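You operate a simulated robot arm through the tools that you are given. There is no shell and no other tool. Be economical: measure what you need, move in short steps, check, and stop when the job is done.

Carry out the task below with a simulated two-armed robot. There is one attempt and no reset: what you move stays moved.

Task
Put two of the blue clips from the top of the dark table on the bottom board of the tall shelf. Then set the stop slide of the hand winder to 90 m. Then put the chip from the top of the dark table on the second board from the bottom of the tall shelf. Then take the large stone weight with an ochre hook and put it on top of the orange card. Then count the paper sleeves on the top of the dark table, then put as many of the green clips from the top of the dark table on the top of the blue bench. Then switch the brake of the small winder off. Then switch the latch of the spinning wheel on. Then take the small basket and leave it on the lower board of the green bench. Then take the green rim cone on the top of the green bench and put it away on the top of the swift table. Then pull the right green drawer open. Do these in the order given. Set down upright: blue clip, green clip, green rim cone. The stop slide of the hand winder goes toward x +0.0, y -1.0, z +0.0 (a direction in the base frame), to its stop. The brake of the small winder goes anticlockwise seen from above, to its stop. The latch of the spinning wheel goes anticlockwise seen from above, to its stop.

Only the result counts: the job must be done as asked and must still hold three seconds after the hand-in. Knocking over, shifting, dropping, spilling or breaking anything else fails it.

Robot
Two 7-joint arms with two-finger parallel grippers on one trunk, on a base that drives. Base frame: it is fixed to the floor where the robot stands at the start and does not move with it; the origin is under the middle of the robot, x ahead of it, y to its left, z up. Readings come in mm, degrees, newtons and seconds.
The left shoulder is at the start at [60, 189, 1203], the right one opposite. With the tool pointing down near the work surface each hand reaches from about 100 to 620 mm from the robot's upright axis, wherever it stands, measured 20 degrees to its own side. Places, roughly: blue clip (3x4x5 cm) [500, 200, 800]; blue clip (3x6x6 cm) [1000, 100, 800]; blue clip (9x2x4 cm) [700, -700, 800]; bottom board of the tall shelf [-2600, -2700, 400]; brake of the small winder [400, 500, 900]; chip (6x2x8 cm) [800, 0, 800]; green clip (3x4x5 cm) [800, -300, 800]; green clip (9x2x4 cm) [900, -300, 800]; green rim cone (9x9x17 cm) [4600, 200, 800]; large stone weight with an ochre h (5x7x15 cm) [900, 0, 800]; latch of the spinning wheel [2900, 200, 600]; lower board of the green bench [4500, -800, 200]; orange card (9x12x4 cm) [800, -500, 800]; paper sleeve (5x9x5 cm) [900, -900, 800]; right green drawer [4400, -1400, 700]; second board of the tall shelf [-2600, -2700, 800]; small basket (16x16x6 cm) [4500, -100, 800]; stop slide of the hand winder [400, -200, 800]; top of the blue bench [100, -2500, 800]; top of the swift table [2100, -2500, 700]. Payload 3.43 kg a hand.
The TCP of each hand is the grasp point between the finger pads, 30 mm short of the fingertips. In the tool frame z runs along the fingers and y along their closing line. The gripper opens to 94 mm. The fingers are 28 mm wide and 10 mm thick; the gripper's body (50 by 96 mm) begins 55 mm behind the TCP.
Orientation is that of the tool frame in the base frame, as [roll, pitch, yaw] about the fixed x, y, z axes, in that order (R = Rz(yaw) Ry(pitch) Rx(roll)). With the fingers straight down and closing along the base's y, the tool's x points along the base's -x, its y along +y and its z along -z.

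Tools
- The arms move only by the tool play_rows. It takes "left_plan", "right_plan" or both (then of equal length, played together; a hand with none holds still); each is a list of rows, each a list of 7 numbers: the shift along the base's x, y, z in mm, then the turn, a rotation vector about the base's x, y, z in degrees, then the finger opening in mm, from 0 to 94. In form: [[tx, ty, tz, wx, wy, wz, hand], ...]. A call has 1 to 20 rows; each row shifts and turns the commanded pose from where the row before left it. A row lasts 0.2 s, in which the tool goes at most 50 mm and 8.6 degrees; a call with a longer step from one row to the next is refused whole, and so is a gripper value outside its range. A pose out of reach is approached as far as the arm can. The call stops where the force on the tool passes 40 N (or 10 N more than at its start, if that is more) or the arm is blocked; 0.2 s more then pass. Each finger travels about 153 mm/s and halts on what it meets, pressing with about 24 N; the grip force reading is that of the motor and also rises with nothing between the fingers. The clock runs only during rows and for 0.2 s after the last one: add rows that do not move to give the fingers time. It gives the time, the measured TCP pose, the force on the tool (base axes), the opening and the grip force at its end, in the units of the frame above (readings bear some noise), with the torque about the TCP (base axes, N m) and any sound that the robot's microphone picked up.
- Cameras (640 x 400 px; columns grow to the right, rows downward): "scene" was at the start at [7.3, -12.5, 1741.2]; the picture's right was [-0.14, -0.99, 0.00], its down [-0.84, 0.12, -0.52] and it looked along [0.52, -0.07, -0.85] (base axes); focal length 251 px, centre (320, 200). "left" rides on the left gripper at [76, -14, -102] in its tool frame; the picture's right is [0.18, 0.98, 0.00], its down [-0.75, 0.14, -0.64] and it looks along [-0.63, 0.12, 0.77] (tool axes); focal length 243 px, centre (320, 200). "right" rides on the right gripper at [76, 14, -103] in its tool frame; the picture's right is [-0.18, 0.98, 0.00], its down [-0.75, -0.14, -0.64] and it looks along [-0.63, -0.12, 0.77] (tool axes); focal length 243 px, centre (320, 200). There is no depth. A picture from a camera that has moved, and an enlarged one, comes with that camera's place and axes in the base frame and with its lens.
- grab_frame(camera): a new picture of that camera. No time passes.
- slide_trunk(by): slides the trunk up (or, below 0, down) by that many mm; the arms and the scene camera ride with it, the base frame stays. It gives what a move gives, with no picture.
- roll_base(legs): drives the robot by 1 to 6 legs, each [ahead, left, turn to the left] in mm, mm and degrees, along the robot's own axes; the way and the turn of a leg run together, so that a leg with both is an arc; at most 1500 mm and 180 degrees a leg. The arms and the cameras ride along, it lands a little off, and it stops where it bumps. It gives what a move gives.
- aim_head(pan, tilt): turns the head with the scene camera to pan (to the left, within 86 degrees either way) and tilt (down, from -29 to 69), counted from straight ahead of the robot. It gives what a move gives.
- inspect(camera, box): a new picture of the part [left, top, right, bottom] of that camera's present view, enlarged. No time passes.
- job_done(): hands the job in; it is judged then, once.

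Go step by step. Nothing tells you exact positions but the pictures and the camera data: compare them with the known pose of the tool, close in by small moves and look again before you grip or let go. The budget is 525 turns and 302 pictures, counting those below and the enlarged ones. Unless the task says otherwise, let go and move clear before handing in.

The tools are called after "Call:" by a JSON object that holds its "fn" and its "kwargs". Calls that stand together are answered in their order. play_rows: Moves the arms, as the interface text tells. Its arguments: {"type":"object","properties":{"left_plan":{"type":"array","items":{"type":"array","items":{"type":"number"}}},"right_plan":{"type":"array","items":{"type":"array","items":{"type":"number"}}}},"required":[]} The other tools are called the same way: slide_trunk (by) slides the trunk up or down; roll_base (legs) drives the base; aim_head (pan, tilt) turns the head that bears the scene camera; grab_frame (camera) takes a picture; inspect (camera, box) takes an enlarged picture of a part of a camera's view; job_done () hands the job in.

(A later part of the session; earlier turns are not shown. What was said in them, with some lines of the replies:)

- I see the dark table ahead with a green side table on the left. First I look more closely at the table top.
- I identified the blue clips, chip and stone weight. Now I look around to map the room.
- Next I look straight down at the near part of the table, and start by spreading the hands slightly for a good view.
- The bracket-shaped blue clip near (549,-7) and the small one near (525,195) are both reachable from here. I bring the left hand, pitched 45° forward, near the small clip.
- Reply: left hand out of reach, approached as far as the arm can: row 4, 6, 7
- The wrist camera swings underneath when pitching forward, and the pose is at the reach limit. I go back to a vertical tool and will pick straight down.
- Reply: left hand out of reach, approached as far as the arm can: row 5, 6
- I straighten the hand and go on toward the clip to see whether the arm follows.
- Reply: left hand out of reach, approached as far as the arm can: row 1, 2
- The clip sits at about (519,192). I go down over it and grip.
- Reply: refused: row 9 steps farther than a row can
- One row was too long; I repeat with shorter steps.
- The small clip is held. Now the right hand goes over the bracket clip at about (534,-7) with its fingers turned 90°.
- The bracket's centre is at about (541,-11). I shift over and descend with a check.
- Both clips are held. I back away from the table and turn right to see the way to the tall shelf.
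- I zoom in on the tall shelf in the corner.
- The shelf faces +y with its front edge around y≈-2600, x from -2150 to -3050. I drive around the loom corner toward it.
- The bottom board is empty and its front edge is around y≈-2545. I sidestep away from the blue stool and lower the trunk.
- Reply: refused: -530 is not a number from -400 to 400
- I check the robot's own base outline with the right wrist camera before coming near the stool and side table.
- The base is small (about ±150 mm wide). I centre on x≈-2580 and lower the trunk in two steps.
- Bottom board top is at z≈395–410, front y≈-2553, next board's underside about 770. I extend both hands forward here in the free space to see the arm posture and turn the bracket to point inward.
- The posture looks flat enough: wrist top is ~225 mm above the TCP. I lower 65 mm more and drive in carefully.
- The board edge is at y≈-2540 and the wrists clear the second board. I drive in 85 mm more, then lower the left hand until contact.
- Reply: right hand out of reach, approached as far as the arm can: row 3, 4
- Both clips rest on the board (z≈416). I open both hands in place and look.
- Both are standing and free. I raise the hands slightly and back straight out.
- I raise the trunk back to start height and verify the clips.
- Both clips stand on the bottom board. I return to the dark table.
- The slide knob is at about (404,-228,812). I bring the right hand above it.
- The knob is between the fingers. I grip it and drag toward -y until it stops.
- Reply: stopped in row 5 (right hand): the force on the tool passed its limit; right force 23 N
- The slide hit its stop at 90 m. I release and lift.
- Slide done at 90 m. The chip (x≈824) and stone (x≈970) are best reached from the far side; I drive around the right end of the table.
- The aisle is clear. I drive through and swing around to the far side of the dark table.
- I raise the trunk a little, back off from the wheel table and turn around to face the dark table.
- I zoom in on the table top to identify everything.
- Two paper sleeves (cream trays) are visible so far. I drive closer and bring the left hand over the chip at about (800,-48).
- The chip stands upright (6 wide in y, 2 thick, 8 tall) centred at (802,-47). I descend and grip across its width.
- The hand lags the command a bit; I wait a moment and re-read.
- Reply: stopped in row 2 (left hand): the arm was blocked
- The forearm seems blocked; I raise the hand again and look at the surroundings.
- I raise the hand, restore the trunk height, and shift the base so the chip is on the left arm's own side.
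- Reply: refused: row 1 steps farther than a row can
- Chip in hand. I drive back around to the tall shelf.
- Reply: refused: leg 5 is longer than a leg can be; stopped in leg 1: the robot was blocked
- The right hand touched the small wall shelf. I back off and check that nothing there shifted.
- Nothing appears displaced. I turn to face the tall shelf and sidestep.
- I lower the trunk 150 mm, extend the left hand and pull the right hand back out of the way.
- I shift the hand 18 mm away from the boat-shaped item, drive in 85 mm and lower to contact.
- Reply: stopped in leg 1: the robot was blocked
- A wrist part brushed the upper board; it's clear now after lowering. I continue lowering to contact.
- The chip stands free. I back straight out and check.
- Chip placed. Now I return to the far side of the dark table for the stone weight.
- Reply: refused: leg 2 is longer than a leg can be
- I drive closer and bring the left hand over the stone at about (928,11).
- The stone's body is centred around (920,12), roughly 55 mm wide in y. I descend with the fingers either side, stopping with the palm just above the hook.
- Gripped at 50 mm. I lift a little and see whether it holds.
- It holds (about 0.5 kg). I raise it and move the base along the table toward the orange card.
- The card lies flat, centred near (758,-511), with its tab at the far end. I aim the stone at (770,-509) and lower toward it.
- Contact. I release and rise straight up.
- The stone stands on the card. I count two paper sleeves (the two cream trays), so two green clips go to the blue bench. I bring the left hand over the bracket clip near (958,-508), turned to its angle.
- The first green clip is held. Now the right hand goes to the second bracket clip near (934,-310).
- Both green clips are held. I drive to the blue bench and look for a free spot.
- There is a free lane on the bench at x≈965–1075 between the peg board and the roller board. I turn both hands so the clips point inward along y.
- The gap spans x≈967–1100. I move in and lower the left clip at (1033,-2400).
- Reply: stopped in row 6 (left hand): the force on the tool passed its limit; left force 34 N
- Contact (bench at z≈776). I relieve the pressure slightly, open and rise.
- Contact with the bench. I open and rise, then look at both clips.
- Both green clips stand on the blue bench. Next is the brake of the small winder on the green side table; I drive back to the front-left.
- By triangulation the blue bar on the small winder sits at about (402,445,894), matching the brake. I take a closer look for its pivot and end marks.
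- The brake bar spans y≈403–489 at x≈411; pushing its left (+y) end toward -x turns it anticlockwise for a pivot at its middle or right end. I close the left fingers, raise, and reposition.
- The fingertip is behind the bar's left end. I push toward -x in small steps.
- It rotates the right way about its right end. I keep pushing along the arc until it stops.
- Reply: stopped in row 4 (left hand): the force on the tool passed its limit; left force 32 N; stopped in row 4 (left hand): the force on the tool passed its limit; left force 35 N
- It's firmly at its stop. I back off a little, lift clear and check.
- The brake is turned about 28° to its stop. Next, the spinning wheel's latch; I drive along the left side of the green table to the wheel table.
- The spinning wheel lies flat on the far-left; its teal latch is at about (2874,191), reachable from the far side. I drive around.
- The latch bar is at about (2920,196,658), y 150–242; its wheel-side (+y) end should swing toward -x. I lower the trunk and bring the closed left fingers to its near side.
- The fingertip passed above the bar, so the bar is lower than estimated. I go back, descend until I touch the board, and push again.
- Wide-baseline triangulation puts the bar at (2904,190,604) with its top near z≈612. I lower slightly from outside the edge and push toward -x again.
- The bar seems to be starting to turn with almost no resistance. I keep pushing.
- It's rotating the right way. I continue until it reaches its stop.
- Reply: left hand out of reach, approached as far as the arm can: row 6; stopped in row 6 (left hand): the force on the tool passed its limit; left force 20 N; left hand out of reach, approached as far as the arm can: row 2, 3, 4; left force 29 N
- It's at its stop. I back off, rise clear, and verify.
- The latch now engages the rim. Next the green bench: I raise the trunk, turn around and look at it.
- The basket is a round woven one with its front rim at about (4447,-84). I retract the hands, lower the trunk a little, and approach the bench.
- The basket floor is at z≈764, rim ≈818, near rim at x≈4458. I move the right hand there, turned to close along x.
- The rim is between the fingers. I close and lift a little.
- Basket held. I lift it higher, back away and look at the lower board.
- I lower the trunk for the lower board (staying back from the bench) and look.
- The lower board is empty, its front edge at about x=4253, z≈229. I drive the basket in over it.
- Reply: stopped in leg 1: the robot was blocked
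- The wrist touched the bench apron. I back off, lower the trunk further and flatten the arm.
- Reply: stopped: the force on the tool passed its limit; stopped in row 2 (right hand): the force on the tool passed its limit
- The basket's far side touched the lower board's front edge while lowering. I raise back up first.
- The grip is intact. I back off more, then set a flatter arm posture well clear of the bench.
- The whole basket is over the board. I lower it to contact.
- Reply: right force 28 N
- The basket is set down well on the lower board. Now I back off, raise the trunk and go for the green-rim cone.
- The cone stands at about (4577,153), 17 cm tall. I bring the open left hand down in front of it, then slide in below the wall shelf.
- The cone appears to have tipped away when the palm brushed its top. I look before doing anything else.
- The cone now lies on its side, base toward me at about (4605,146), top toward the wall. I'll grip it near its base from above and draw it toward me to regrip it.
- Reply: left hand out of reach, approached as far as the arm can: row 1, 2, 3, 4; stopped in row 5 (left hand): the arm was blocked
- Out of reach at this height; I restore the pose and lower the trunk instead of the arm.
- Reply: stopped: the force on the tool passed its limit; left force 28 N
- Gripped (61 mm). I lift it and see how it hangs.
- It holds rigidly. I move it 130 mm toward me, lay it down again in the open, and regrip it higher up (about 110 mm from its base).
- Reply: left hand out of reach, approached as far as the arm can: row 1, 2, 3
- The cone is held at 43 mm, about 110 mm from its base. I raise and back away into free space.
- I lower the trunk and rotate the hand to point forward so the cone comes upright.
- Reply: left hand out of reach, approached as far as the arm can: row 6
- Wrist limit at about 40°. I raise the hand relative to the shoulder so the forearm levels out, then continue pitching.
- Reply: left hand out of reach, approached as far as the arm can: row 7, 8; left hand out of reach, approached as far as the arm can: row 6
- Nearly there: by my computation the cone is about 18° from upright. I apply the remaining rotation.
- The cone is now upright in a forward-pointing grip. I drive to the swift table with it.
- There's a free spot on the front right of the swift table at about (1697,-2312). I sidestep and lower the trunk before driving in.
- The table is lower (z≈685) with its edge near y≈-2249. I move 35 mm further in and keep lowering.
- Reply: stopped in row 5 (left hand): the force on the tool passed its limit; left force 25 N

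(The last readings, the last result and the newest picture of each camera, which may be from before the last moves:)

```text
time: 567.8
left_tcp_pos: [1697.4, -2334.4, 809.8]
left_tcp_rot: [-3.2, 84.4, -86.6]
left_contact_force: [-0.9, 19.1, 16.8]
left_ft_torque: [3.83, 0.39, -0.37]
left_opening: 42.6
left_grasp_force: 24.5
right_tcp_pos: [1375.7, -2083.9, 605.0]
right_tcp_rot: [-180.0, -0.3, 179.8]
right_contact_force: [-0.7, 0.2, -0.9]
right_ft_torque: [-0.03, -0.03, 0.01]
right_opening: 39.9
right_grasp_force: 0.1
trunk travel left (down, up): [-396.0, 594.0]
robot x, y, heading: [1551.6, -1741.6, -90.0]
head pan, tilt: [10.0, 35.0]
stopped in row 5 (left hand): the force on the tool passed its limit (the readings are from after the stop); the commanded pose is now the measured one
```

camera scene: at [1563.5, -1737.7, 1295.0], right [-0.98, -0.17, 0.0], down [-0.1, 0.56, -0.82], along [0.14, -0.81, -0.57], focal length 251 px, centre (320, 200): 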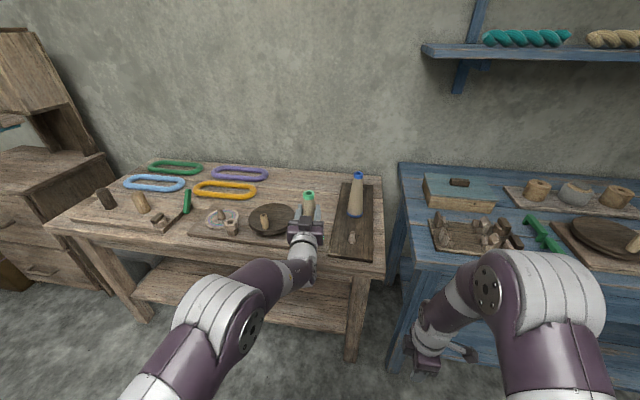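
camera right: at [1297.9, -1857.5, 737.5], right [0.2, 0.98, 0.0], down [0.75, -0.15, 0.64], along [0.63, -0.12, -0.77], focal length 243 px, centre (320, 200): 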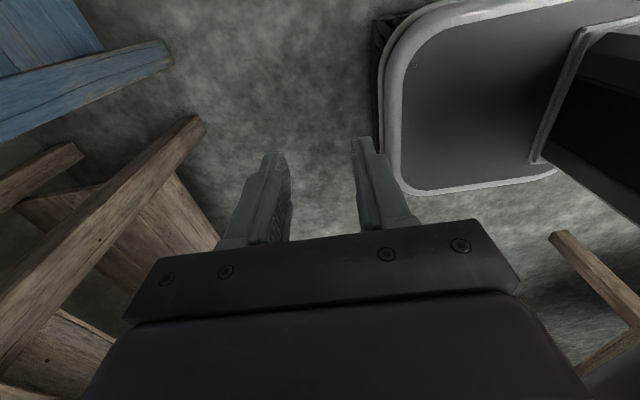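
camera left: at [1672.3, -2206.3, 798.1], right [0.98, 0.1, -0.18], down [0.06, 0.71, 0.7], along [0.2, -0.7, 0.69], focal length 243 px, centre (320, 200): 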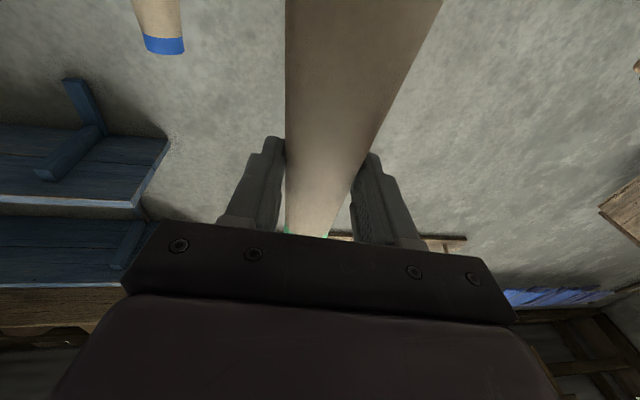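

The wrist camera touched the table edge before the cone landed. I lift, back out ~30 mm, straighten and lower again.

Call:
{"fn": "play_rows", "kwargs": {"left_plan": [[0, 0, 8, 1.1, 0, 0, 20], [0, 0, 4, 0, 0, 0, 20], [0, 0, 0, 0, 0, 0, 20]]}}

Call:
{"fn": "roll_base", "kwargs": {"legs": [[-30, 0, 0]]}}

Call:
{"fn": "grab_frame", "kwargs": {"camera": "left"}}

Call:
{"fn": "aim_head", "kwargs": {"pan": 15, "tilt": 50}}

Call:
{"fn": "grab_frame", "kwargs": {"camera": "scene"}}

```text
time: 568.6
left_tcp_pos: [1698.6, -2336.5, 819.5]
left_tcp_rot: [-1.6, 85.8, -85.0]
left_contact_force: [0.6, 0.3, 0.1]
left_ft_torque: [0.03, -0.02, 0.01]
left_opening: 42.7
left_grasp_force: 24.0
right_tcp_pos: [1374.4, -2085.7, 603.7]
right_tcp_rot: [179.9, -0.1, 179.8]
right_contact_force: [0.6, -0.8, 1.0]
right_ft_torque: [0.0, 0.01, 0.01]
right_opening: 40.0
right_grasp_force: 0.0
trunk travel left (down, up): [-396.0, 594.0]
robot x, y, heading: [1550.4, -1741.0, -90.1]
head pan, tilt: [10.0, 35.0]
```

```text
time: 569.4
left_tcp_pos: [1697.3, -2306.3, 819.5]
left_tcp_rot: [-1.7, 85.7, -85.1]
left_contact_force: [0.6, 0.0, -1.2]
left_ft_torque: [0.01, 0.0, -0.01]
left_opening: 42.8
left_grasp_force: 23.6
right_tcp_pos: [1375.5, -2055.7, 603.9]
right_tcp_rot: [-179.9, -0.3, 179.9]
right_contact_force: [0.1, 1.1, 0.2]
right_ft_torque: [-0.01, 0.03, 0.01]
right_opening: 39.9
right_grasp_force: 0.1
trunk travel left (down, up): [-396.0, 594.0]
robot x, y, heading: [1546.4, -1715.5, -89.9]
head pan, tilt: [10.0, 35.0]
```

```text
79 pictures are left
camera left: at [1672.6, -2210.7, 737.0], right [0.98, 0.1, -0.19], down [0.06, 0.71, 0.7], along [0.2, -0.7, 0.69], focal length 243 px, centre (320, 200)
```

left: 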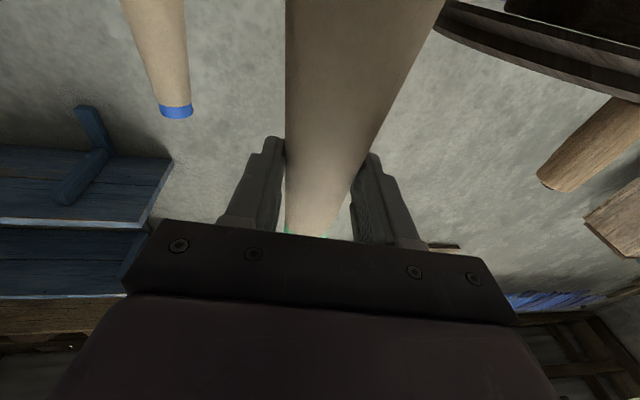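

```text
time: 570.2
left_tcp_pos: [1698.0, -2305.7, 820.2]
left_tcp_rot: [-1.7, 85.8, -85.0]
left_contact_force: [0.5, -0.1, -0.1]
left_ft_torque: [0.01, -0.05, 0.0]
left_opening: 42.9
left_grasp_force: 23.3
right_tcp_pos: [1375.0, -2055.7, 605.7]
right_tcp_rot: [179.9, -0.2, 179.9]
right_contact_force: [0.1, -0.2, 0.0]
right_ft_torque: [0.0, 0.01, 0.03]
right_opening: 40.2
right_grasp_force: 0.0
trunk travel left (down, up): [-396.0, 594.0]
robot x, y, heading: [1546.8, -1710.9, -89.9]
head pan, tilt: [15.0, 50.0]
```

```text
78 pictures are left
camera scene: at [1568.1, -1730.4, 1273.3], right [-0.97, -0.26, 0.0], down [-0.2, 0.74, -0.64], along [0.17, -0.62, -0.77], focal length 251 px, centre (320, 200)
```

scene: 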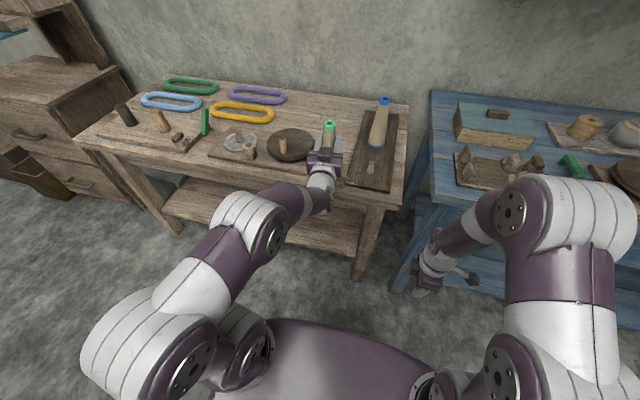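

Call:
{"fn": "play_rows", "kwargs": {"left_plan": [[0, -6, -4, 0, 0, 0, 20], [0, 0, -4, 0, 0, 0, 20], [0, 0, -4, 0, 0, 0, 20], [0, 0, -4, 0, 0, 0, 20], [0, 0, -3, 0, 0, 0, 20], [0, 0, -3, 0, 0, 0, 20], [0, 0, -3, 0, 0, 0, 20], [0, 0, -3, 0, 0, 0, 20], [0, 0, 0, 0, 0, 0, 20]]}}

```text
time: 572.2
left_tcp_pos: [1698.1, -2310.0, 795.4]
left_tcp_rot: [-2.1, 85.4, -85.2]
left_contact_force: [3.4, -2.8, 26.0]
left_ft_torque: [-0.45, -0.15, -0.03]
left_opening: 45.5
left_grasp_force: 23.6
right_tcp_pos: [1374.9, -2054.6, 605.1]
right_tcp_rot: [180.0, -0.2, 179.9]
right_contact_force: [-0.5, 0.4, -0.4]
right_ft_torque: [-0.01, 0.02, 0.02]
right_opening: 40.0
right_grasp_force: 0.1
trunk travel left (down, up): [-396.0, 594.0]
robot x, y, heading: [1549.0, -1712.2, -89.7]
head pan, tilt: [15.0, 50.0]
```

The cone stands on the table. I relieve the pressure, open and back straight out.

Call:
{"fn": "play_rows", "kwargs": {"left_plan": [[0, 0, 2, 0, 0, 0, 20], [0, 0, 0, 0, 0, 0, 55], [0, 0, 0, 0, 0, 0, 80], [0, 0, 0, 0, 0, 0, 80]]}}

Call:
{"fn": "inspect", "kwargs": {"camera": "scene", "box": [250, 80, 430, 220]}}

```text
time: 573.2
left_tcp_pos: [1697.3, -2311.0, 791.8]
left_tcp_rot: [-1.5, 85.9, -84.9]
left_contact_force: [0.6, -0.1, 0.4]
left_ft_torque: [-0.03, 0.01, -0.01]
left_opening: 79.9
left_grasp_force: 0.0
right_tcp_pos: [1375.9, -2056.2, 603.6]
right_tcp_rot: [179.9, -0.2, 179.9]
right_contact_force: [0.0, 1.3, 0.2]
right_ft_torque: [0.02, -0.03, -0.02]
right_opening: 40.1
right_grasp_force: 0.0
trunk travel left (down, up): [-396.0, 594.0]
robot x, y, heading: [1548.2, -1715.1, -90.1]
head pan, tilt: [15.0, 50.0]
```

```text
2.86 times, centred on (340, 150) of scene
camera zoom: at [1568.1, -1730.2, 1273.2], right [-0.97, -0.26, 0.0], down [-0.2, 0.74, -0.64], along [0.17, -0.62, -0.77], focal length 716 px, centre (263, 343)
```

zoom: 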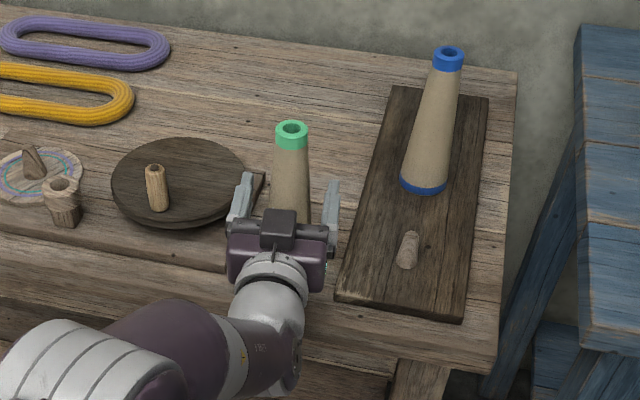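

Call:
{"fn": "roll_base", "kwargs": {"legs": [[-300, 0, 0]]}}

Call:
{"fn": "aim_head", "kwargs": {"pan": 15, "tilt": 35}}

Call:
{"fn": "inspect", "kwargs": {"camera": "scene", "box": [220, 120, 460, 280]}}

```text
time: 575.2
left_tcp_pos: [1700.3, -2012.4, 793.8]
left_tcp_rot: [-1.8, 85.7, -84.9]
left_contact_force: [-0.2, 0.7, -0.2]
left_ft_torque: [-0.01, 0.01, 0.01]
left_opening: 79.9
left_grasp_force: 0.0
right_tcp_pos: [1376.3, -1755.8, 604.6]
right_tcp_rot: [179.9, -0.2, 180.0]
right_contact_force: [0.1, 0.1, -0.6]
right_ft_torque: [-0.04, -0.03, 0.0]
right_opening: 40.1
right_grasp_force: 0.0
trunk travel left (down, up): [-396.0, 594.0]
robot x, y, heading: [1548.8, -1410.1, -90.0]
head pan, tilt: [15.0, 50.0]
```

```text
time: 576.0
left_tcp_pos: [1698.6, -2012.3, 793.1]
left_tcp_rot: [-1.8, 85.8, -85.0]
left_contact_force: [0.0, -1.0, -0.7]
left_ft_torque: [0.02, 0.0, -0.03]
left_opening: 79.9
left_grasp_force: 0.1
right_tcp_pos: [1375.6, -1755.9, 604.0]
right_tcp_rot: [179.9, -0.2, -180.0]
right_contact_force: [0.6, -0.6, 0.7]
right_ft_torque: [-0.07, -0.01, -0.03]
right_opening: 39.9
right_grasp_force: 0.1
trunk travel left (down, up): [-396.0, 594.0]
robot x, y, heading: [1548.5, -1413.2, -90.2]
head pan, tilt: [15.0, 35.0]
```

```text
2.50 times, centred on (340, 200) of scene
camera zoom: at [1570.7, -1440.7, 1294.9], right [-0.97, -0.26, 0.0], down [-0.15, 0.55, -0.82], along [0.21, -0.79, -0.57], focal length 626 px, centre (270, 200)
```

zoom: 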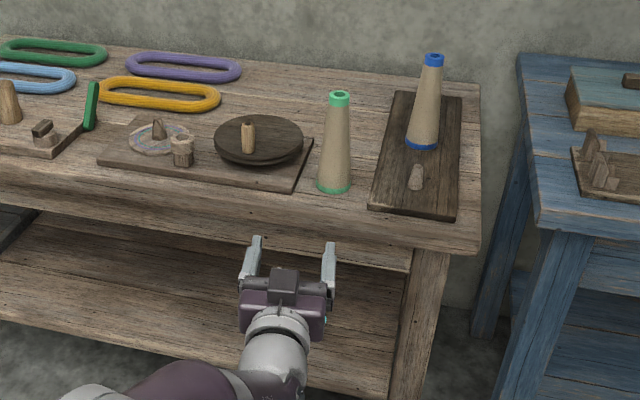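

The cone stands upright on the swift table. Last item: the right green drawer; I drive to the green bench's right end.

Call:
{"fn": "roll_base", "kwargs": {"legs": [[0, 0, 90], [0, -150, 0], [1000, 0, 0], [850, 0, 0]]}}

Call:
{"fn": "aim_head", "kwargs": {"pan": 0, "tilt": 30}}

Call:
{"fn": "grab_frame", "kwargs": {"camera": "scene"}}

```text
time: 590.1
left_tcp_pos: [3991.1, -1360.6, 792.7]
left_tcp_rot: [-1.7, 85.7, 6.2]
left_contact_force: [0.3, 0.2, 0.5]
left_ft_torque: [0.0, 0.02, 0.0]
left_opening: 79.9
left_grasp_force: 0.0
right_tcp_pos: [3743.2, -1689.4, 605.0]
right_tcp_rot: [179.9, -0.2, -88.9]
right_contact_force: [0.2, -0.2, -0.3]
right_ft_torque: [-0.01, 0.0, 0.0]
right_opening: 40.1
right_grasp_force: 0.0
trunk travel left (down, up): [-396.0, 594.0]
robot x, y, heading: [3399.5, -1525.9, 1.3]
head pan, tilt: [15.0, 35.0]
```

```text
time: 590.9
left_tcp_pos: [3991.7, -1362.0, 792.9]
left_tcp_rot: [-1.9, 85.8, 6.1]
left_contact_force: [0.3, 0.6, 0.1]
left_ft_torque: [0.01, 0.03, -0.01]
left_opening: 79.9
left_grasp_force: 0.0
right_tcp_pos: [3743.0, -1689.3, 603.9]
right_tcp_rot: [179.9, -0.1, -88.9]
right_contact_force: [-0.4, 0.2, -0.3]
right_ft_torque: [0.03, -0.03, 0.04]
right_opening: 40.0
right_grasp_force: 0.1
trunk travel left (down, up): [-396.0, 594.0]
robot x, y, heading: [3396.9, -1524.1, 1.1]
head pan, tilt: [0.0, 30.0]
```

```text
75 pictures are left
camera scene: at [3426.0, -1525.6, 1302.8], right [0.02, -1.0, 0.0], down [-0.5, -0.01, -0.87], along [0.87, 0.02, -0.5], focal length 251 px, centre (320, 200)
```

scene: 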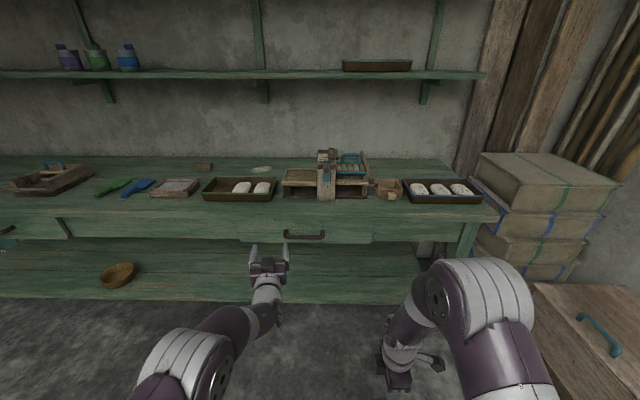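

I lower the trunk to handle height and roll the left hand 90° so its fingers close vertically.

Call:
{"fn": "slide_trunk", "kwargs": {"by": -120}}

Call:
{"fn": "play_rows", "kwargs": {"left_plan": [[0, 0, 0, 8.1, 0.85, 0.63, 50], [0, 0, 0, 8.1, 0.85, 0.63, 50], [0, 0, 0, 8.1, 0.85, 0.63, 50], [0, 0, 0, 8.1, 0.85, 0.63, 50], [0, 0, 0, 8.1, 0.85, 0.63, 50], [0, 0, 0, 8.1, 0.85, 0.63, 50], [0, 0, 0, 8.1, 0.85, 0.63, 50], [0, 0, 0, 8.1, 0.85, 0.63, 50], [0, 0, 0, 8.1, 0.85, 0.63, 50], [0, 0, 0, 8.1, 0.85, 0.63, 50], [0, 0, 0, 8.1, 0.85, 0.63, 50], [0, 0, 0, 0, 0, 0, 50]]}}

Call:
{"fn": "grab_frame", "kwargs": {"camera": "scene"}}

Call:
{"fn": "grab_frame", "kwargs": {"camera": "left"}}

```text
time: 592.4
left_tcp_pos: [3991.6, -1361.6, 672.6]
left_tcp_rot: [-1.8, 85.7, 6.1]
left_contact_force: [-0.5, -0.5, 0.4]
left_ft_torque: [-0.05, -0.04, 0.0]
left_opening: 79.9
left_grasp_force: 0.0
right_tcp_pos: [3741.9, -1689.3, 484.8]
right_tcp_rot: [179.9, -0.2, -89.0]
right_contact_force: [0.1, -0.2, -0.9]
right_ft_torque: [0.0, -0.04, 0.01]
right_opening: 39.9
right_grasp_force: 0.0
trunk travel left (down, up): [-276.0, 714.0]
robot x, y, heading: [3397.2, -1524.9, 1.4]
head pan, tilt: [0.0, 30.0]
```

```text
time: 595.0
left_tcp_pos: [3998.4, -1361.6, 680.4]
left_tcp_rot: [83.9, 0.0, 96.1]
left_contact_force: [0.0, 0.5, 0.6]
left_ft_torque: [0.0, 0.0, -0.01]
left_opening: 49.9
left_grasp_force: 0.1
left hand out of reach, approached as far as the arm can: row 4, 7
right_tcp_pos: [3743.1, -1689.7, 484.8]
right_tcp_rot: [179.9, -0.2, -88.9]
right_contact_force: [-0.3, -1.3, -0.3]
right_ft_torque: [-0.01, 0.0, 0.0]
right_opening: 40.0
right_grasp_force: 0.1
trunk travel left (down, up): [-276.0, 714.0]
robot x, y, heading: [3399.3, -1526.0, 1.0]
head pan, tilt: [0.0, 30.0]
```

```text
74 pictures are left
camera scene: at [3426.0, -1525.7, 1182.8], right [0.02, -1.0, 0.0], down [-0.5, -0.01, -0.87], along [0.87, 0.02, -0.5], focal length 251 px, centre (320, 200)
```

scene: 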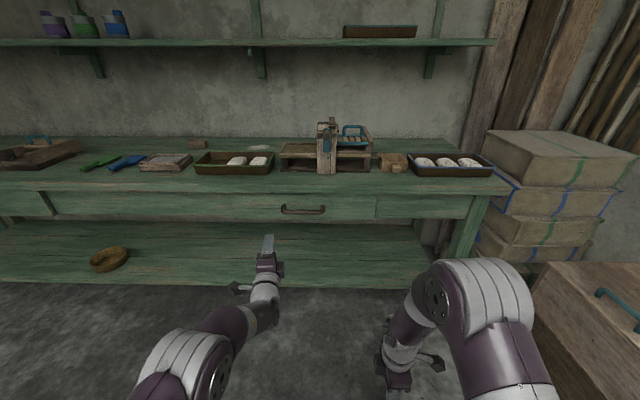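

```text
73 pictures are left
camera left: at [3890.5, -1295.2, 655.0], right [-0.12, 0.17, 0.98], down [-0.57, -0.82, 0.07], along [0.81, -0.55, 0.2], focal length 243 px, centre (320, 200)
```

left: 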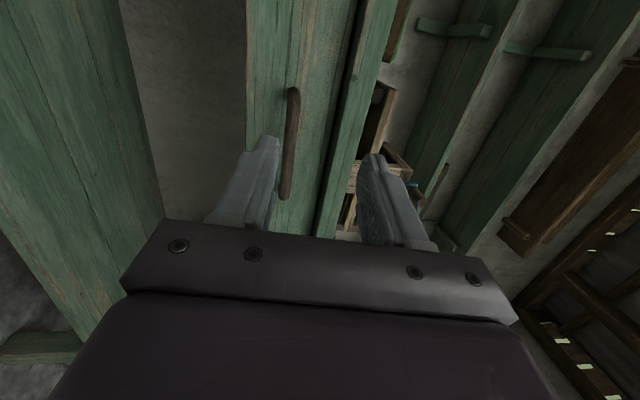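

I can see the handle with the wrist camera: about (4208,-1433,680). I align laterally and approach.

Call:
{"fn": "roll_base", "kwargs": {"legs": [[0, -75, -1.0], [120, 0, 0]]}}

Call:
{"fn": "grab_frame", "kwargs": {"camera": "left"}}

Call:
{"fn": "inspect", "kwargs": {"camera": "scene", "box": [230, 180, 390, 300]}}

```text
time: 596.9
left_tcp_pos: [4122.2, -1445.2, 680.0]
left_tcp_rot: [83.9, 0.1, 95.0]
left_contact_force: [0.1, 0.2, 0.1]
left_ft_torque: [0.01, 0.0, -0.03]
left_opening: 50.1
left_grasp_force: 0.1
right_tcp_pos: [3860.0, -1770.0, 483.2]
right_tcp_rot: [179.8, -0.2, -90.0]
right_contact_force: [-0.3, -0.6, 0.1]
right_ft_torque: [-0.01, 0.01, 0.04]
right_opening: 40.0
right_grasp_force: 0.0
trunk travel left (down, up): [-276.0, 714.0]
robot x, y, heading: [3518.4, -1595.5, 0.4]
head pan, tilt: [0.0, 30.0]
```

```text
72 pictures are left
camera left: at [4015.6, -1378.1, 654.7], right [-0.12, 0.18, 0.98], down [-0.58, -0.81, 0.07], along [0.8, -0.56, 0.2], focal length 243 px, centre (320, 200)
```

left: 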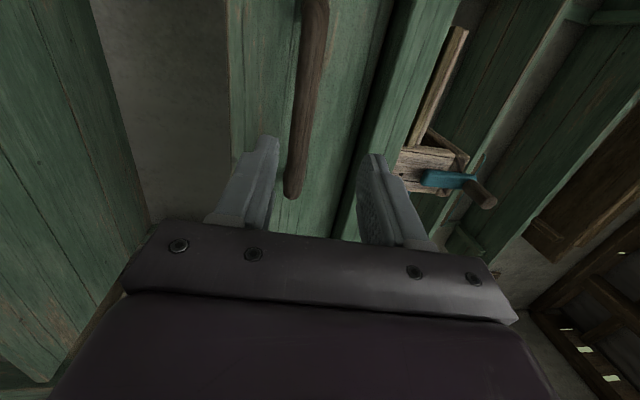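

```text
3.33 times, centred on (310, 240) of scene
camera zoom: at [3547.2, -1600.4, 1182.7], right [0.0, -1.0, 0.0], down [-0.5, 0.0, -0.87], along [0.87, 0.0, -0.5], focal length 835 px, centre (353, 67)
```

zoom: 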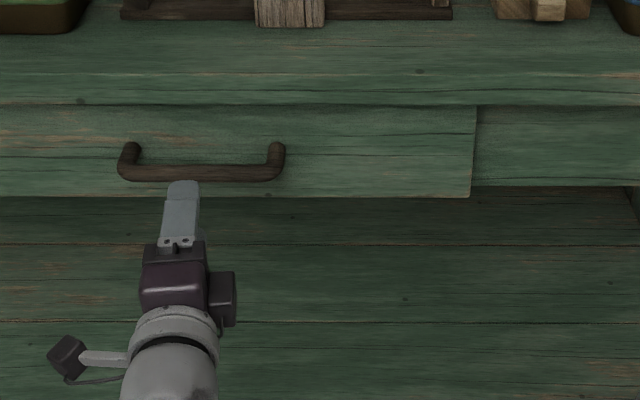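

Call:
{"fn": "roll_base", "kwargs": {"legs": [[70, 0, -0.4]]}}

Call:
{"fn": "grab_frame", "kwargs": {"camera": "left"}}

Call:
{"fn": "inspect", "kwargs": {"camera": "scene", "box": [230, 190, 390, 310]}}

```text
time: 597.9
left_tcp_pos: [4194.0, -1448.9, 679.8]
left_tcp_rot: [84.0, 0.1, 94.7]
left_contact_force: [0.7, 0.0, -1.1]
left_ft_torque: [0.01, 0.01, 0.01]
left_opening: 50.1
left_grasp_force: 0.1
right_tcp_pos: [3929.4, -1771.8, 484.2]
right_tcp_rot: [179.9, -0.2, -90.3]
right_contact_force: [-0.1, 0.1, 0.0]
right_ft_torque: [-0.01, 0.01, 0.0]
right_opening: 40.0
right_grasp_force: 0.2
trunk travel left (down, up): [-276.0, 714.0]
robot x, y, heading: [3588.1, -1596.2, -0.1]
head pan, tilt: [0.0, 30.0]
```

```text
70 pictures are left
camera left: at [4087.2, -1381.6, 654.6], right [-0.12, 0.18, 0.98], down [-0.59, -0.8, 0.07], along [0.8, -0.57, 0.2], focal length 243 px, centre (320, 200)
```

left: 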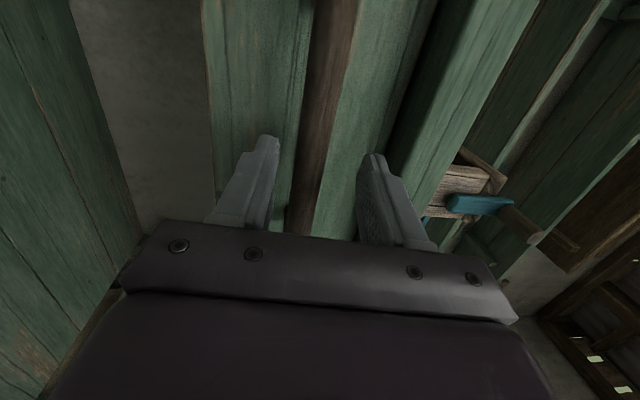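

```text
3.33 times, centred on (310, 250) of scene
camera zoom: at [3617.4, -1600.5, 1182.7], right [0.0, -1.0, 0.0], down [-0.5, 0.0, -0.87], along [0.87, 0.0, -0.5], focal length 835 px, centre (353, 33)
```

zoom: 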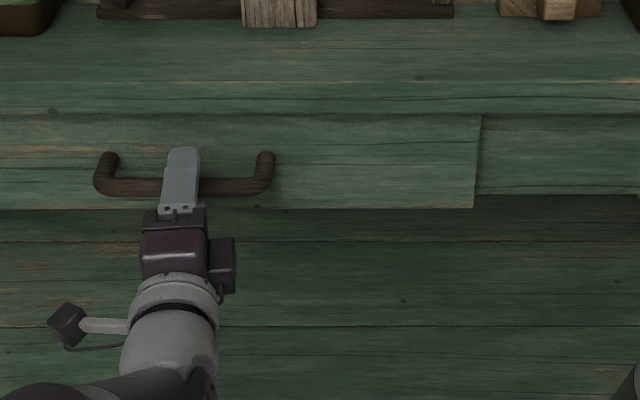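

The bar is between the fingers. I close on it and pull by driving back.

Call:
{"fn": "play_rows", "kwargs": {"left_plan": [[0, 0, 0, 0, 0, 0, 20], [0, 0, 0, 0, 0, 0, 4], [0, 0, 0, 0, 0, 0, 4], [0, 0, 0, 0, 0, 0, 4]]}}

Call:
{"fn": "grab_frame", "kwargs": {"camera": "left"}}

```text
time: 598.9
left_tcp_pos: [4193.0, -1448.7, 673.8]
left_tcp_rot: [84.6, 0.1, 94.7]
left_contact_force: [-7.9, -5.0, -33.0]
left_ft_torque: [-0.88, 0.61, 0.28]
left_opening: 17.6
left_grasp_force: 45.1
right_tcp_pos: [3930.7, -1771.9, 483.0]
right_tcp_rot: [179.8, -0.2, -90.3]
right_contact_force: [0.2, 0.3, -0.7]
right_ft_torque: [0.0, -0.01, -0.02]
right_opening: 40.1
right_grasp_force: 0.0
trunk travel left (down, up): [-276.0, 714.0]
robot x, y, heading: [3589.0, -1598.8, 0.0]
head pan, tilt: [0.0, 30.0]
```

```text
68 pictures are left
camera left: at [4087.3, -1381.4, 649.7], right [-0.11, 0.18, 0.98], down [-0.59, -0.8, 0.08], along [0.8, -0.57, 0.19], focal length 243 px, centre (320, 200)
```

left: 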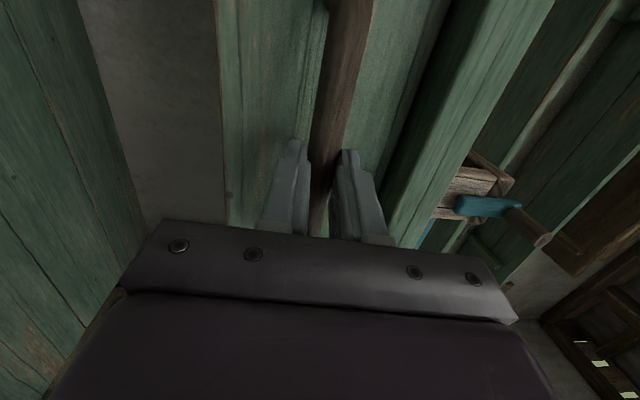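

Call:
{"fn": "play_rows", "kwargs": {"left_plan": [[0, 0, -4, 0, 0, 0, 4], [0, 0, -3, 0, 0, 0, 4], [0, 0, 0, 0, 0, 0, 4]]}}

Call:
{"fn": "roll_base", "kwargs": {"legs": [[-120, 0, 0]]}}

Call:
{"fn": "grab_frame", "kwargs": {"camera": "scene"}}

```text
time: 599.7
left_tcp_pos: [4194.1, -1448.6, 672.9]
left_tcp_rot: [84.4, 0.1, 94.7]
left_contact_force: [-30.1, -5.7, -22.3]
left_ft_torque: [-0.72, 0.44, -0.35]
left_opening: 17.4
left_grasp_force: 45.2
right_tcp_pos: [3928.9, -1771.7, 483.9]
right_tcp_rot: [179.9, -0.3, -90.3]
right_contact_force: [0.6, -1.1, -1.0]
right_ft_torque: [-0.01, 0.02, 0.0]
right_opening: 40.0
right_grasp_force: 0.0
trunk travel left (down, up): [-276.0, 714.0]
robot x, y, heading: [3586.1, -1599.2, 0.0]
head pan, tilt: [0.0, 30.0]
```

```text
time: 600.9
left_tcp_pos: [4076.4, -1449.5, 673.1]
left_tcp_rot: [84.4, 0.0, 94.6]
left_contact_force: [-1.5, -8.7, -18.8]
left_ft_torque: [-0.77, 0.4, -0.32]
left_opening: 17.7
left_grasp_force: 44.9
right_tcp_pos: [3809.9, -1772.7, 483.1]
right_tcp_rot: [179.8, -0.2, -90.4]
right_contact_force: [0.8, -0.5, -0.2]
right_ft_torque: [0.01, 0.0, 0.0]
right_opening: 39.9
right_grasp_force: 0.0
trunk travel left (down, up): [-276.0, 714.0]
robot x, y, heading: [3467.3, -1598.3, -0.2]
head pan, tilt: [0.0, 30.0]
```

```text
67 pictures are left
camera scene: at [3498.6, -1600.4, 1182.7], right [0.0, -1.0, 0.0], down [-0.5, 0.0, -0.86], along [0.86, 0.0, -0.5], focal length 251 px, centre (320, 200)
```

scene: 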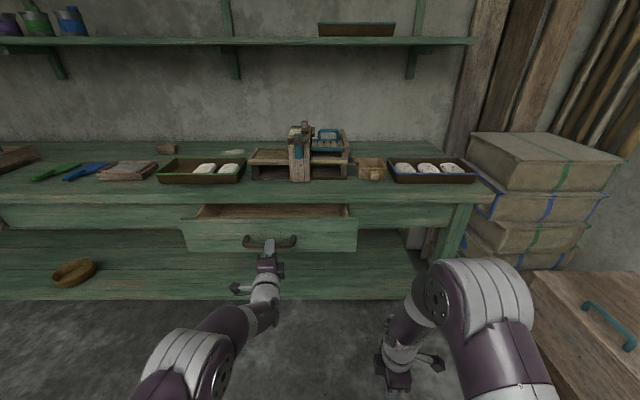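

The drawer is opening. I pull on in moderation toward its stop.

Call:
{"fn": "roll_base", "kwargs": {"legs": [[-80, 0, 0]]}}

Call:
{"fn": "grab_frame", "kwargs": {"camera": "scene"}}

```text
time: 602.0
left_tcp_pos: [3995.4, -1449.8, 672.4]
left_tcp_rot: [84.4, 0.2, 94.7]
left_contact_force: [-1.2, -3.8, -9.5]
left_ft_torque: [-0.79, 0.22, 0.07]
left_opening: 17.7
left_grasp_force: 44.7
right_tcp_pos: [3729.9, -1771.2, 483.1]
right_tcp_rot: [179.8, -0.3, -90.3]
right_contact_force: [-0.4, 0.4, -0.7]
right_ft_torque: [0.02, 0.02, 0.02]
right_opening: 39.8
right_grasp_force: 0.2
trunk travel left (down, up): [-276.0, 714.0]
robot x, y, heading: [3382.9, -1597.9, -0.0]
head pan, tilt: [0.0, 30.0]
```

```text
66 pictures are left
camera scene: at [3416.7, -1600.2, 1182.7], right [0.0, -1.0, 0.0], down [-0.5, 0.0, -0.87], along [0.87, 0.0, -0.5], focal length 251 px, centre (320, 200)
```

scene: 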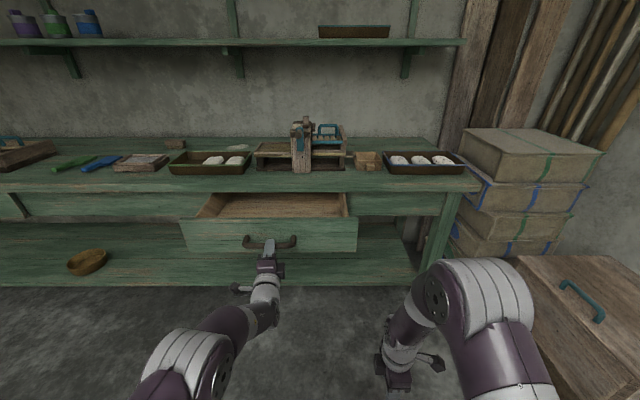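

Call:
{"fn": "roll_base", "kwargs": {"legs": [[-50, 0, 0]]}}

Call:
{"fn": "grab_frame", "kwargs": {"camera": "scene"}}

```text
time: 602.9
left_tcp_pos: [3944.1, -1449.0, 672.6]
left_tcp_rot: [84.3, 0.1, 94.7]
left_contact_force: [-0.5, -3.9, -2.9]
left_ft_torque: [-0.77, 0.15, 0.07]
left_opening: 17.6
left_grasp_force: 45.1
right_tcp_pos: [3677.3, -1770.3, 483.7]
right_tcp_rot: [180.0, -0.2, -90.3]
right_contact_force: [0.6, -0.4, 0.5]
right_ft_torque: [0.0, 0.01, -0.02]
right_opening: 39.7
right_grasp_force: 0.0
trunk travel left (down, up): [-276.0, 714.0]
robot x, y, heading: [3335.6, -1597.6, 0.1]
head pan, tilt: [0.0, 30.0]
```

```text
65 pictures are left
camera scene: at [3366.3, -1600.2, 1182.8], right [0.0, -1.0, 0.0], down [-0.5, 0.0, -0.87], along [0.87, 0.0, -0.5], focal length 251 px, centre (320, 200)
```

scene: 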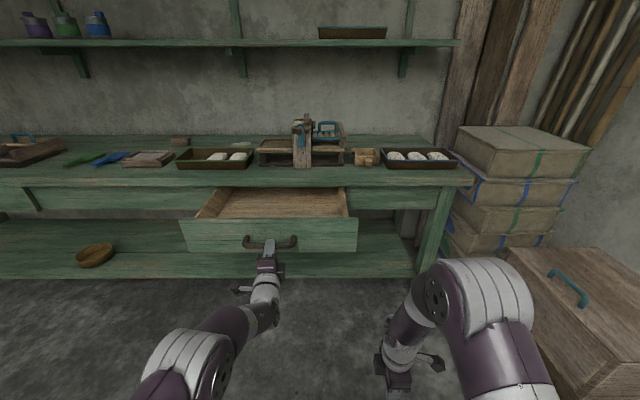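

Call:
{"fn": "roll_base", "kwargs": {"legs": [[-50, 0, 0]]}}

Call:
{"fn": "grab_frame", "kwargs": {"camera": "scene"}}

```text
time: 603.8
left_tcp_pos: [3893.4, -1449.0, 672.6]
left_tcp_rot: [84.5, 0.0, 94.6]
left_contact_force: [-1.6, -3.2, -0.5]
left_ft_torque: [-0.75, 0.09, 0.15]
left_opening: 17.6
left_grasp_force: 44.6
right_tcp_pos: [3628.0, -1771.8, 483.8]
right_tcp_rot: [179.8, -0.2, -90.3]
right_contact_force: [-0.2, -0.5, 0.7]
right_ft_torque: [-0.01, 0.0, 0.0]
right_opening: 40.3
right_grasp_force: 0.1
trunk travel left (down, up): [-276.0, 714.0]
robot x, y, heading: [3289.3, -1596.2, -0.0]
head pan, tilt: [0.0, 30.0]
```

```text
64 pictures are left
camera scene: at [3315.8, -1600.1, 1182.8], right [0.0, -1.0, 0.0], down [-0.5, 0.0, -0.87], along [0.87, 0.0, -0.5], focal length 251 px, centre (320, 200)
```

scene: 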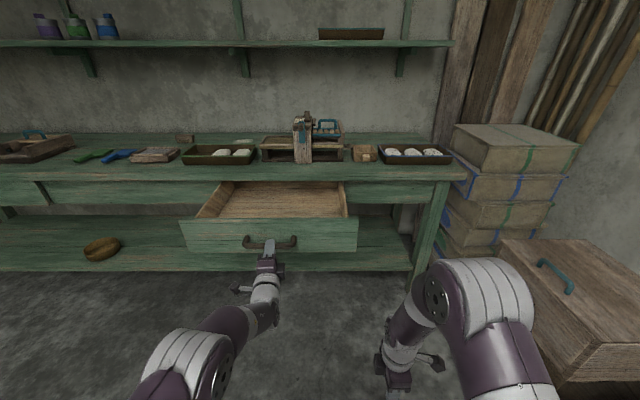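

The drawer is open about 300 mm. I release the handle and back clear.

Call:
{"fn": "play_rows", "kwargs": {"left_plan": [[0, 0, 0, 0, 0, 0, 35], [0, 0, 0, 0, 0, 0, 55], [0, 0, 0, 0, 0, 0, 55]]}}

Call:
{"fn": "roll_base", "kwargs": {"legs": [[-200, 0, 0]]}}

Call:
{"fn": "grab_frame", "kwargs": {"camera": "scene"}}

```text
time: 604.6
left_tcp_pos: [3893.5, -1448.9, 673.2]
left_tcp_rot: [84.4, 0.1, 94.5]
left_contact_force: [0.0, -0.2, 0.1]
left_ft_torque: [-0.01, 0.0, 0.0]
left_opening: 54.8
left_grasp_force: 0.1
right_tcp_pos: [3627.9, -1771.3, 483.8]
right_tcp_rot: [179.9, -0.1, -90.3]
right_contact_force: [0.3, 0.0, 1.0]
right_ft_torque: [-0.01, -0.01, 0.0]
right_opening: 40.1
right_grasp_force: 0.0
trunk travel left (down, up): [-276.0, 714.0]
robot x, y, heading: [3285.2, -1595.4, -0.1]
head pan, tilt: [0.0, 30.0]
```

```text
time: 606.2
left_tcp_pos: [3693.5, -1448.5, 670.9]
left_tcp_rot: [84.4, 0.1, 94.6]
left_contact_force: [-0.2, -0.4, -0.3]
left_ft_torque: [-0.01, -0.01, -0.01]
left_opening: 54.9
left_grasp_force: 0.1
right_tcp_pos: [3427.8, -1771.2, 484.3]
right_tcp_rot: [179.9, -0.2, -90.3]
right_contact_force: [0.1, -0.2, -0.2]
right_ft_torque: [0.03, 0.0, 0.0]
right_opening: 39.8
right_grasp_force: 0.0
trunk travel left (down, up): [-276.0, 714.0]
robot x, y, heading: [3083.2, -1596.0, -0.0]
head pan, tilt: [0.0, 30.0]
```

```text
63 pictures are left
camera scene: at [3115.5, -1599.5, 1182.8], right [0.0, -1.0, 0.0], down [-0.5, 0.0, -0.87], along [0.87, 0.0, -0.5], focal length 251 px, centre (320, 200)
```

scene: 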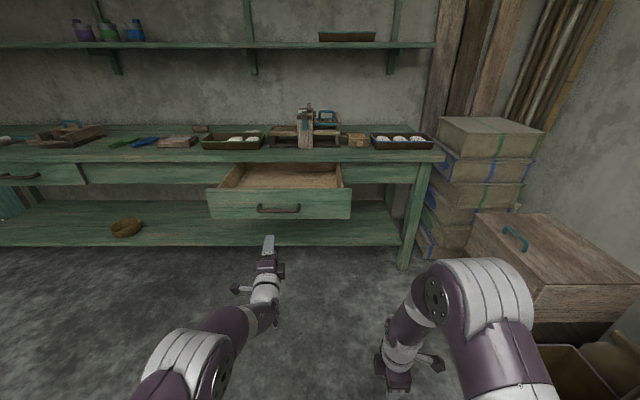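

The drawer stays open, the basket sits on the lower board, and both hands are empty and clear. I hand in.

Call:
{"fn": "job_done", "kwargs": {}}

```text
The job is handed in.
```

I did all ten tasks in the order you gave and handed the job in. The result of the judging was not shown to me.

- **Knocked over:** My hand tipped the green rim cone over on the green bench. I regripped it and set it upright on the swift table.
- **Bump:** The right hand ran into the small wall shelf near the tall shelf. Nothing there looked out of place afterwards.
- **Count:** I took the two cream trays on the dark table as the paper sleeves, so I moved two green clips.
- **Drawer:** It is open about 300 mm. I did not reach a stop.
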